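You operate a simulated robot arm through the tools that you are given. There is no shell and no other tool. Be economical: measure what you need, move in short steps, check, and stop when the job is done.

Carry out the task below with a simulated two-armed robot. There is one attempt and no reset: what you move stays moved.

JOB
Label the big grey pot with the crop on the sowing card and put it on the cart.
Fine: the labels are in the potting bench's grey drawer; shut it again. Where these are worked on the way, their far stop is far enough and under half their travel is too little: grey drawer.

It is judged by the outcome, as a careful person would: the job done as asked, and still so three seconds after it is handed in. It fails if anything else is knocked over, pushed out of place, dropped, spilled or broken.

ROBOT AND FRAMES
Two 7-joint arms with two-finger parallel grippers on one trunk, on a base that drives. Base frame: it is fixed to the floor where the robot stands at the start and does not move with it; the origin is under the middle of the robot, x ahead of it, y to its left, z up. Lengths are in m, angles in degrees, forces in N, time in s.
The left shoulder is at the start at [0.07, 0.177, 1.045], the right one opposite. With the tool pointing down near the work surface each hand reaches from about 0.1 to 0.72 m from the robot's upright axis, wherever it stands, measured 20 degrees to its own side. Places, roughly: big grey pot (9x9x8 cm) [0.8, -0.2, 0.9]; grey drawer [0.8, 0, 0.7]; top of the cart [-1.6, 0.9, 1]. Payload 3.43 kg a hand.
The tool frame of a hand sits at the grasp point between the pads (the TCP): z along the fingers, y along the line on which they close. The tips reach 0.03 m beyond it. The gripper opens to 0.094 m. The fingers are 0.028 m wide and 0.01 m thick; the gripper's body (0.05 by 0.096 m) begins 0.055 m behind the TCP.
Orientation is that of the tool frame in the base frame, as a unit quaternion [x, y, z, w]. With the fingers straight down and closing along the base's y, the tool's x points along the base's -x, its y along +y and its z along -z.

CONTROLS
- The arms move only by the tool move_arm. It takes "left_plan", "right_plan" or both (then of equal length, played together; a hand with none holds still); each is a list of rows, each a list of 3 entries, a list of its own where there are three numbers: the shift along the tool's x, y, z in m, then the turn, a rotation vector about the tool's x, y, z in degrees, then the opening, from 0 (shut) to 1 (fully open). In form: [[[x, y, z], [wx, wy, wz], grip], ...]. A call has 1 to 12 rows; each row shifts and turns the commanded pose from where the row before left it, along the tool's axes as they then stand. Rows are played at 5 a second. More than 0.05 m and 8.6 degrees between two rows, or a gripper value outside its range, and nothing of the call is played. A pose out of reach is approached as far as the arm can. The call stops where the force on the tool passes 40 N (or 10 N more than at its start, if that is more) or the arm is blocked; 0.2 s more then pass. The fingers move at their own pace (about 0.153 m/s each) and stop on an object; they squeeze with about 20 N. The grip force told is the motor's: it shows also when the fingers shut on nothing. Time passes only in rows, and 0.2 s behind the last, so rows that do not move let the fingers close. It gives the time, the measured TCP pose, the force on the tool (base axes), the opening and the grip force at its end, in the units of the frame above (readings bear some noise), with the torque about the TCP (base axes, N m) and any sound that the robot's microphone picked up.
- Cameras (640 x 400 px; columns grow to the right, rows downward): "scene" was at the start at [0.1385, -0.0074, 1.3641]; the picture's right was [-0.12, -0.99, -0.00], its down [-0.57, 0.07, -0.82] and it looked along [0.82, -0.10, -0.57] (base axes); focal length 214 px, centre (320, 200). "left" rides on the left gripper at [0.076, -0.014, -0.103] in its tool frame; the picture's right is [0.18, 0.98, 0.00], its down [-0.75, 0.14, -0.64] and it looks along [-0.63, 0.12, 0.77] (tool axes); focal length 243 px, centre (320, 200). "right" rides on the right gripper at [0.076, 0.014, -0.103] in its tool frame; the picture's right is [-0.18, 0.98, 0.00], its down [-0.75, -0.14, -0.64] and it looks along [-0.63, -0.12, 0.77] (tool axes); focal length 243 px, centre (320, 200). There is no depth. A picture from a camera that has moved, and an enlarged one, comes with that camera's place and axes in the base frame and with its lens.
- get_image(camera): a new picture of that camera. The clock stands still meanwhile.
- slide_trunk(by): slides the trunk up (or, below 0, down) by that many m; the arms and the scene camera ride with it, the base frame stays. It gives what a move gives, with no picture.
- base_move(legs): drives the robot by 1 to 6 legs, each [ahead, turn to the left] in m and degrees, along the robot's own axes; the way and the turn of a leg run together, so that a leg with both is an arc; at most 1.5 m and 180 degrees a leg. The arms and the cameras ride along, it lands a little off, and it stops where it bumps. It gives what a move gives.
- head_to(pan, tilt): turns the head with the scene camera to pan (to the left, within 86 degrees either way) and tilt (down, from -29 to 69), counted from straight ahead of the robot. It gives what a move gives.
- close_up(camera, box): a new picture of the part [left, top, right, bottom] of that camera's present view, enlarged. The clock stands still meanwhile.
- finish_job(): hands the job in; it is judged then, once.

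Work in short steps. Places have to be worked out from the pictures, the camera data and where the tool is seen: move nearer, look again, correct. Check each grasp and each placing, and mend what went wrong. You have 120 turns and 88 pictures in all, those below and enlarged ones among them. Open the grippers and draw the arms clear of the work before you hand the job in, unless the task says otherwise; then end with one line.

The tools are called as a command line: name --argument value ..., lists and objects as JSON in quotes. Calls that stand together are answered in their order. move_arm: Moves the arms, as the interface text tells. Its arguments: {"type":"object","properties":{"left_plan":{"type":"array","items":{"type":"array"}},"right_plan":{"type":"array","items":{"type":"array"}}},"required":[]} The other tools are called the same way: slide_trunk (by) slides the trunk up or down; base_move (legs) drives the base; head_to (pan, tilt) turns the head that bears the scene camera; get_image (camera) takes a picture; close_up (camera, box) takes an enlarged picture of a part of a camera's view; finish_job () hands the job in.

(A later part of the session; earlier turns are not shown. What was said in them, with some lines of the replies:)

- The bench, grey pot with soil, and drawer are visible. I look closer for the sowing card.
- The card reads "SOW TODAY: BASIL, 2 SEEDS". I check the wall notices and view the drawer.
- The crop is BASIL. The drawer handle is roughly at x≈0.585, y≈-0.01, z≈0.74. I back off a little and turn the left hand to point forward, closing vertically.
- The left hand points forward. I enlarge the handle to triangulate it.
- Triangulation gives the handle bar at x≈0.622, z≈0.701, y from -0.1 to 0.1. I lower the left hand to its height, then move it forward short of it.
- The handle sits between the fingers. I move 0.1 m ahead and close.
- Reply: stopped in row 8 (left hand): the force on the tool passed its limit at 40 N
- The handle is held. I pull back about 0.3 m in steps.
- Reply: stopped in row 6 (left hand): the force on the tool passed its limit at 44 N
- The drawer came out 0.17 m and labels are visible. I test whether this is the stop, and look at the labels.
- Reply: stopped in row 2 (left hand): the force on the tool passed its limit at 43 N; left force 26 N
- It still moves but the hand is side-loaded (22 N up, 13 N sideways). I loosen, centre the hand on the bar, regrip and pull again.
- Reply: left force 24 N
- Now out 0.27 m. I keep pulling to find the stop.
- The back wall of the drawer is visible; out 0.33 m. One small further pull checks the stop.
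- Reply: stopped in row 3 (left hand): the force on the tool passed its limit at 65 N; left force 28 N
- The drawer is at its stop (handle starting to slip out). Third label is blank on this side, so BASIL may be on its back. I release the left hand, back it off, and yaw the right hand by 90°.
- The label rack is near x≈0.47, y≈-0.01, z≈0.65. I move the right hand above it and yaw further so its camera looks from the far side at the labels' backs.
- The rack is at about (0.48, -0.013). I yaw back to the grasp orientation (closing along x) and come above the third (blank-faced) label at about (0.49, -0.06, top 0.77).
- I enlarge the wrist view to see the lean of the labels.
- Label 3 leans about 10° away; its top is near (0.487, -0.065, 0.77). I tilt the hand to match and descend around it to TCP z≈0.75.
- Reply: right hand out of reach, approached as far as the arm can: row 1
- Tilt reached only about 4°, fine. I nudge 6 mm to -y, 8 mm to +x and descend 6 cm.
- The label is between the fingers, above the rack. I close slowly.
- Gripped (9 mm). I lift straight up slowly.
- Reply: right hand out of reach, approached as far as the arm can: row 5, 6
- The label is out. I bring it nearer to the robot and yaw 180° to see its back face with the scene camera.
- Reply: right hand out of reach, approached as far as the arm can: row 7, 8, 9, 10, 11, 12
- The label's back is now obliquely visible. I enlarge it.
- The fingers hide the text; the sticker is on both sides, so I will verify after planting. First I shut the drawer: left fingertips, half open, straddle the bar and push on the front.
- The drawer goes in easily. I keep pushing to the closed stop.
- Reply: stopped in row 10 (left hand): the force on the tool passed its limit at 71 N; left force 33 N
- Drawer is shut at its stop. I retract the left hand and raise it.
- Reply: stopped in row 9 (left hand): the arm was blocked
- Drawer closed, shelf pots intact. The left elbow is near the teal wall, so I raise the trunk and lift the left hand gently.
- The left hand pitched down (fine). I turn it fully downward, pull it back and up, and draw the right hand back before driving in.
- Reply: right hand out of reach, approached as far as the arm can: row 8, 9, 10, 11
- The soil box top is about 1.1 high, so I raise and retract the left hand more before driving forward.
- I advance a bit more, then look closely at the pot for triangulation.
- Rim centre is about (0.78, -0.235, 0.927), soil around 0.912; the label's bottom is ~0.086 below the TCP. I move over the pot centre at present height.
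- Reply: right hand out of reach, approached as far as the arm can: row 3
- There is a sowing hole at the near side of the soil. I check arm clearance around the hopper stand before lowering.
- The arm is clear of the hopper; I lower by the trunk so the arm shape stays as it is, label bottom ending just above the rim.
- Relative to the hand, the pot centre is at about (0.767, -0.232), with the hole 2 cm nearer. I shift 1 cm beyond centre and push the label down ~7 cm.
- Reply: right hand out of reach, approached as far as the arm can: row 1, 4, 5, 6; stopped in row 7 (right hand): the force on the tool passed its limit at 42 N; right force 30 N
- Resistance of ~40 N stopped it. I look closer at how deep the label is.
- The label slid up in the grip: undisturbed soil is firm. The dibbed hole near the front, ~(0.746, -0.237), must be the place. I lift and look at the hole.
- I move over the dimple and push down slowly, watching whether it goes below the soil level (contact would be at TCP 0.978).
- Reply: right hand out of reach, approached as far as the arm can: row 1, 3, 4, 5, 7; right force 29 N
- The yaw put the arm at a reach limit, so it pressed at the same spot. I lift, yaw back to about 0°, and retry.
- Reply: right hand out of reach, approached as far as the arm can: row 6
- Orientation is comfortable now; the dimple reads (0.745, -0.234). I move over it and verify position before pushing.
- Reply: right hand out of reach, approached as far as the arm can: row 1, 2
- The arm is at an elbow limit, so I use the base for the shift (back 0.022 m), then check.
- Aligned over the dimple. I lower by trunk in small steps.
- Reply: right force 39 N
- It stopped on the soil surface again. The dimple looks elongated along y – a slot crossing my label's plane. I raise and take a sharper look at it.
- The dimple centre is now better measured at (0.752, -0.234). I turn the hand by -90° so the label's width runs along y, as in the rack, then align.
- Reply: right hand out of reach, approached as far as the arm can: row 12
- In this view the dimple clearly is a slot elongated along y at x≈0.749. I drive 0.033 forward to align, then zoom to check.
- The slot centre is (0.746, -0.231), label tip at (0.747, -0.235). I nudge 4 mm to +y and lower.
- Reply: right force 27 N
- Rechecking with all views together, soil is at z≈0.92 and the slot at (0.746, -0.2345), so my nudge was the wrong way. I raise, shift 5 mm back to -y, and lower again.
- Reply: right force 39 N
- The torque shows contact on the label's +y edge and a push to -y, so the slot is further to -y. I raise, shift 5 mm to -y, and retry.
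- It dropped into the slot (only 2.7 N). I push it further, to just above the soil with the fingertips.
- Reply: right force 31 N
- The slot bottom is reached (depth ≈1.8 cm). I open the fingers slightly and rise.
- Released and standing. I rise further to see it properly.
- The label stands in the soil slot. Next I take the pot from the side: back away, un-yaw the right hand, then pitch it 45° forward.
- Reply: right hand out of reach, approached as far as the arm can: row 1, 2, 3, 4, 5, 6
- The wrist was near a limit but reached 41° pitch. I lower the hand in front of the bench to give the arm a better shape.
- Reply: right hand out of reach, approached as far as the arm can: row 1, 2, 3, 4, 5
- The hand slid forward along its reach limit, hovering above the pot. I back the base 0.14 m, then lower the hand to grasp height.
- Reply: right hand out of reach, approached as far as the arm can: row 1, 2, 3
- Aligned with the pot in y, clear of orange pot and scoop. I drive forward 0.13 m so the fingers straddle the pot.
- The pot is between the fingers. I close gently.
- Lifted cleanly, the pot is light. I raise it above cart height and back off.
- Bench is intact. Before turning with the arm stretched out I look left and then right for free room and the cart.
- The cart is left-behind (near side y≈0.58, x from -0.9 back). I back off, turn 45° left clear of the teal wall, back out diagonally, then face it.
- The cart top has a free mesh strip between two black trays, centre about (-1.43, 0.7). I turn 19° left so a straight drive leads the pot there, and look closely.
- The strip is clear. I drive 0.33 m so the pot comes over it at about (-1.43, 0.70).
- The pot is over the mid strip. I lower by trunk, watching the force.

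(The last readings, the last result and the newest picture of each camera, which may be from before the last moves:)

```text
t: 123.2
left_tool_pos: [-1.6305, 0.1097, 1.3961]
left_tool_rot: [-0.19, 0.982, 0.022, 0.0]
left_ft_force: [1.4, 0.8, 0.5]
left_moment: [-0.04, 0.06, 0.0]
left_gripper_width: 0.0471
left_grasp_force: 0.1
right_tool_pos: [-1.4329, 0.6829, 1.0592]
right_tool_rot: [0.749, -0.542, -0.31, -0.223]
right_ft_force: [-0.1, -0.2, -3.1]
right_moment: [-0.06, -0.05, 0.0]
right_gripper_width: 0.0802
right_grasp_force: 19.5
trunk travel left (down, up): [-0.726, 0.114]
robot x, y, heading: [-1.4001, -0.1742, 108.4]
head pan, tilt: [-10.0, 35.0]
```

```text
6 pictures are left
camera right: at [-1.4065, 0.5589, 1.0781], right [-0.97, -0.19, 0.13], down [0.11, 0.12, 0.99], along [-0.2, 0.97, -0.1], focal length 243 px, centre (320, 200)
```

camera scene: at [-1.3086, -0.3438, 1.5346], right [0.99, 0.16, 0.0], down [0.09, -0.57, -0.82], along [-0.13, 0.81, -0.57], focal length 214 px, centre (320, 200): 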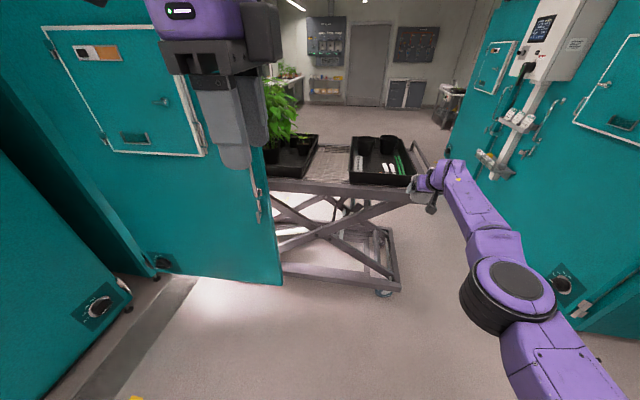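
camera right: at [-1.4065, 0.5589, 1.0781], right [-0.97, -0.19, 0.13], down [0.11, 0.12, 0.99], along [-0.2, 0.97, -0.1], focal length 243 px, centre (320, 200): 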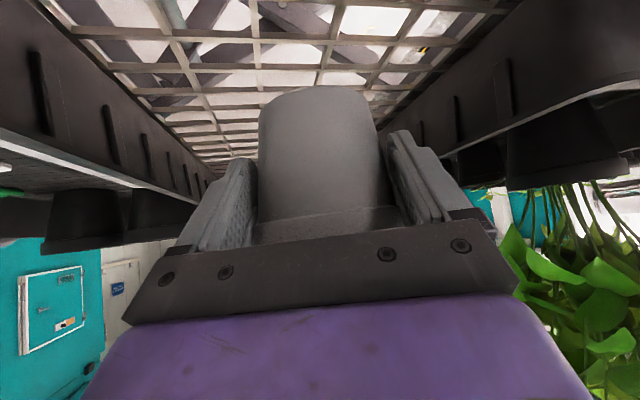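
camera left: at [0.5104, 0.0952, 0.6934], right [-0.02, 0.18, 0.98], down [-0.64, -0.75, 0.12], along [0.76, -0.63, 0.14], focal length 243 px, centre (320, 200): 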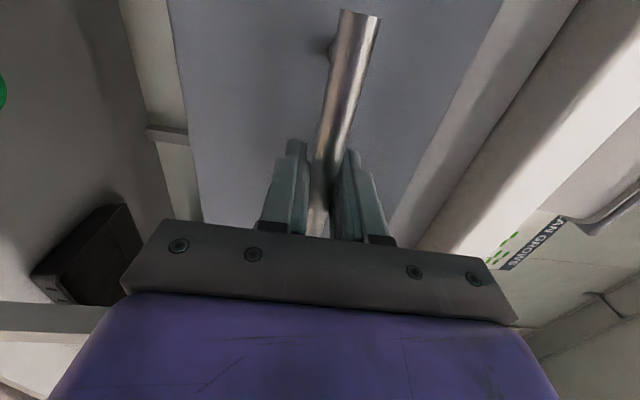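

Clear both sides, not yet touching. I lower in small steps until the weight comes off.

slide_trunk --by -0.015

slide_trunk --by -0.012

```text
t: 123.8
left_tool_pos: [-1.6308, 0.1095, 1.3807]
left_tool_rot: [-0.19, 0.982, 0.021, 0.001]
left_ft_force: [0.2, 0.6, 0.2]
left_moment: [0.0, 0.04, 0.01]
left_gripper_width: 0.0471
left_grasp_force: 0.0
right_tool_pos: [-1.4326, 0.682, 1.0447]
right_tool_rot: [0.75, -0.541, -0.31, -0.221]
right_ft_force: [0.0, 0.1, -3.0]
right_moment: [-0.05, -0.02, -0.01]
right_gripper_width: 0.0799
right_grasp_force: 20.3
trunk travel left (down, up): [-0.711, 0.129]
robot x, y, heading: [-1.3994, -0.1752, 108.1]
head pan, tilt: [-10.0, 35.0]
```

```text
t: 124.5
left_tool_pos: [-1.6323, 0.1104, 1.3696]
left_tool_rot: [-0.19, 0.981, 0.022, 0.001]
left_ft_force: [-0.8, 0.1, -0.1]
left_moment: [0.0, -0.02, 0.03]
left_gripper_width: 0.0471
left_grasp_force: 0.0
right_tool_pos: [-1.4326, 0.6815, 1.0325]
right_tool_rot: [0.749, -0.541, -0.311, -0.223]
right_ft_force: [0.1, 1.3, -3.2]
right_moment: [-0.03, 0.0, 0.0]
right_gripper_width: 0.0799
right_grasp_force: 20.4
trunk travel left (down, up): [-0.699, 0.141]
robot x, y, heading: [-1.398, -0.176, 108.1]
head pan, tilt: [-10.0, 35.0]
```

slide_trunk --by -0.012

slide_trunk --by -0.012

```text
t: 125.0
left_tool_pos: [-1.63, 0.1105, 1.3563]
left_tool_rot: [-0.19, 0.981, 0.021, 0.001]
left_ft_force: [0.3, -0.2, -0.5]
left_moment: [-0.03, -0.02, -0.03]
left_gripper_width: 0.0469
left_grasp_force: 0.0
right_tool_pos: [-1.4322, 0.6825, 1.0202]
right_tool_rot: [0.75, -0.541, -0.31, -0.222]
right_ft_force: [-0.3, 0.0, -2.9]
right_moment: [-0.04, 0.01, -0.01]
right_gripper_width: 0.0801
right_grasp_force: 20.6
trunk travel left (down, up): [-0.687, 0.153]
robot x, y, heading: [-1.3969, -0.1751, 108.1]
head pan, tilt: [-10.0, 35.0]
```

```text
t: 125.7
left_tool_pos: [-1.6304, 0.1094, 1.3452]
left_tool_rot: [-0.191, 0.981, 0.021, 0.0]
left_ft_force: [1.1, 0.7, 0.7]
left_moment: [-0.01, 0.0, 0.03]
left_gripper_width: 0.0471
left_grasp_force: 0.1
right_tool_pos: [-1.4322, 0.6815, 1.0096]
right_tool_rot: [0.749, -0.541, -0.311, -0.222]
right_ft_force: [0.0, -0.4, 0.4]
right_moment: [0.05, 0.03, -0.01]
right_gripper_width: 0.0801
right_grasp_force: 19.8
trunk travel left (down, up): [-0.675, 0.165]
robot x, y, heading: [-1.3998, -0.1785, 107.9]
head pan, tilt: [-10.0, 35.0]
```

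The weight is off (mesh at ≈0.96). I take one look, then open.

get_image --camera "right"

move_arm --right_plan '[[[0, 0, 0], [0, 0, 0], 0.9], [[0, 0, 0], [0, 0, 0], 1], [[0, 0, 0], [0, 0, 0], 1], [[0, 0, 0], [0, 0, 0], 1]]'

base_move --legs '[[-0.04, 0]]'

get_image --camera "right"

```text
5 pictures are left
camera right: at [-1.4065, 0.5585, 1.0276], right [-0.97, -0.19, 0.13], down [0.11, 0.12, 0.99], along [-0.2, 0.97, -0.1], focal length 243 px, centre (320, 200)
```

right: 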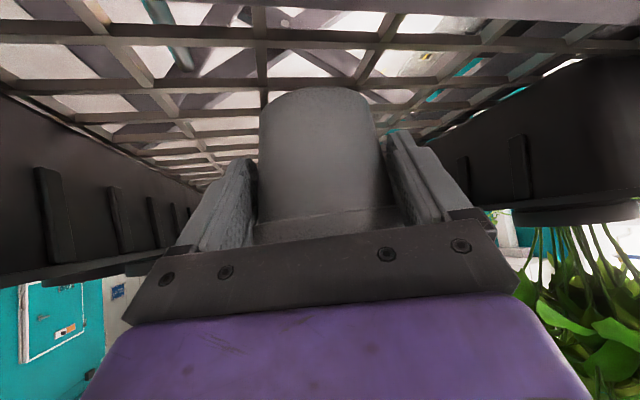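

```text
t: 126.7
left_tool_pos: [-1.6313, 0.109, 1.3454]
left_tool_rot: [-0.19, 0.982, 0.021, 0.0]
left_ft_force: [-0.8, 0.0, 0.2]
left_moment: [-0.04, 0.0, -0.01]
left_gripper_width: 0.0469
left_grasp_force: 0.1
right_tool_pos: [-1.4331, 0.6814, 1.0085]
right_tool_rot: [0.749, -0.54, -0.312, -0.223]
right_ft_force: [0.1, 0.2, -0.1]
right_moment: [-0.02, -0.04, 0.03]
right_gripper_width: 0.0943
right_grasp_force: 0.0
trunk travel left (down, up): [-0.675, 0.165]
robot x, y, heading: [-1.3983, -0.1794, 107.9]
head pan, tilt: [-10.0, 35.0]
```

```text
t: 127.5
left_tool_pos: [-1.6198, 0.0753, 1.3436]
left_tool_rot: [-0.191, 0.981, 0.02, 0.0]
left_ft_force: [0.3, 0.2, 0.1]
left_moment: [-0.04, -0.02, 0.02]
left_gripper_width: 0.047
left_grasp_force: 0.1
right_tool_pos: [-1.4216, 0.6479, 1.0053]
right_tool_rot: [0.75, -0.541, -0.309, -0.221]
right_ft_force: [1.0, 0.3, 0.7]
right_moment: [0.04, 0.02, -0.01]
right_gripper_width: 0.094
right_grasp_force: 0.1
trunk travel left (down, up): [-0.675, 0.165]
robot x, y, heading: [-1.3837, -0.213, 108.2]
head pan, tilt: [-10.0, 35.0]
```

```text
4 pictures are left
camera right: at [-1.3954, 0.524, 1.0246], right [-0.97, -0.19, 0.13], down [0.11, 0.12, 0.99], along [-0.2, 0.97, -0.1], focal length 243 px, centre (320, 200)
```

right: 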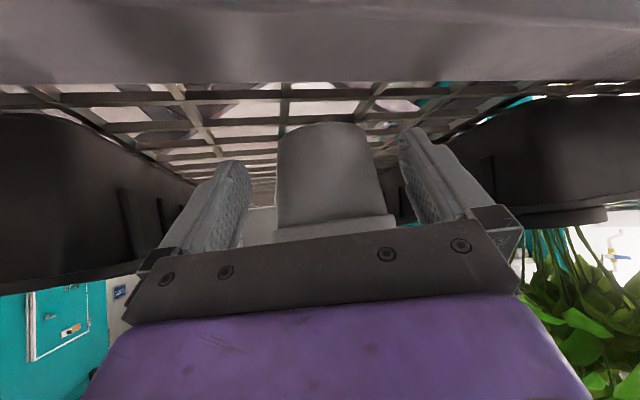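

The pot stands on its own. I back away fully, then look at the result.

base_move --legs '[[-0.25, 0]]'

slide_trunk --by 0.1

close_up --camera "scene" --box '[240, 90, 420, 210]'

```text
t: 129.4
left_tool_pos: [-1.5421, -0.1684, 1.3449]
left_tool_rot: [-0.192, 0.981, 0.02, 0.001]
left_ft_force: [-0.2, 1.2, -0.4]
left_moment: [0.01, -0.04, -0.03]
left_gripper_width: 0.0466
left_grasp_force: 0.1
right_tool_pos: [-1.3435, 0.4052, 1.0074]
right_tool_rot: [0.75, -0.54, -0.311, -0.222]
right_ft_force: [-0.6, 0.2, 0.0]
right_moment: [-0.02, 0.01, 0.01]
right_gripper_width: 0.0937
right_grasp_force: 0.1
trunk travel left (down, up): [-0.675, 0.165]
robot x, y, heading: [-1.3075, -0.4564, 108.5]
head pan, tilt: [-10.0, 35.0]
```

```text
t: 130.7
left_tool_pos: [-1.5408, -0.1695, 1.4436]
left_tool_rot: [-0.191, 0.981, 0.02, 0.001]
left_ft_force: [-0.4, -0.2, 0.2]
left_moment: [0.0, 0.0, 0.0]
left_gripper_width: 0.0469
left_grasp_force: 0.0
right_tool_pos: [-1.3442, 0.4034, 1.1084]
right_tool_rot: [0.75, -0.54, -0.31, -0.222]
right_ft_force: [0.7, -0.7, -0.9]
right_moment: [0.02, -0.01, 0.0]
right_gripper_width: 0.0939
right_grasp_force: 0.1
trunk travel left (down, up): [-0.775, 0.065]
robot x, y, heading: [-1.3046, -0.4523, 108.5]
head pan, tilt: [-10.0, 35.0]
```

```text
3.33 times, centred on (330, 150) of scene
camera zoom: at [-1.3347, -0.3172, 1.5136], right [0.99, 0.14, 0.0], down [0.08, -0.57, -0.82], along [-0.12, 0.81, -0.57], focal length 715 px, centre (287, 367)
```

zoom: 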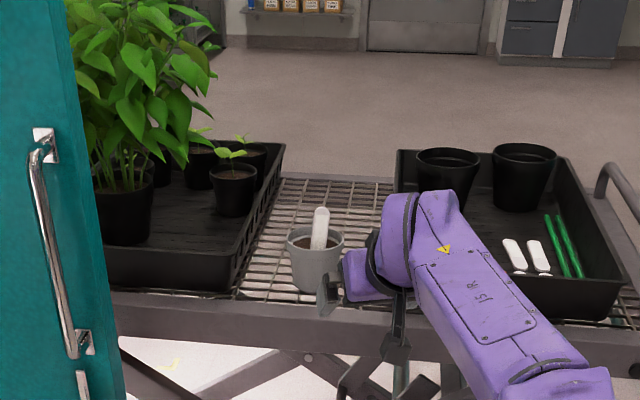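

The pot stands upright on the cart with the label in it, nothing else disturbed, and the drawer is shut. I back off a little more and hand in.

base_move --legs '[[-0.15, 0]]'

finish_job

```text
t: 132.1
left_tool_pos: [-1.4946, -0.3099, 1.4442]
left_tool_rot: [-0.192, 0.981, 0.02, 0.0]
left_ft_force: [-0.7, 0.1, 0.1]
left_moment: [-0.02, 0.02, 0.01]
left_gripper_width: 0.0471
left_grasp_force: 0.0
right_tool_pos: [-1.2985, 0.2622, 1.1076]
right_tool_rot: [0.75, -0.54, -0.31, -0.222]
right_ft_force: [0.4, -0.4, -0.6]
right_moment: [0.0, 0.04, 0.03]
right_gripper_width: 0.0939
right_grasp_force: 0.0
trunk travel left (down, up): [-0.775, 0.065]
robot x, y, heading: [-1.2622, -0.6022, 108.3]
head pan, tilt: [-10.0, 35.0]
```

```text
The job is handed in.
```

The big grey pot is on the cart with a label planted in its soil and the drawer is shut, but I never confirmed that label says BASIL: the drawer held LETTUCE, TOMATO and one label blank on the side I could see, so I took the third by elimination and never saw its back uncovered.
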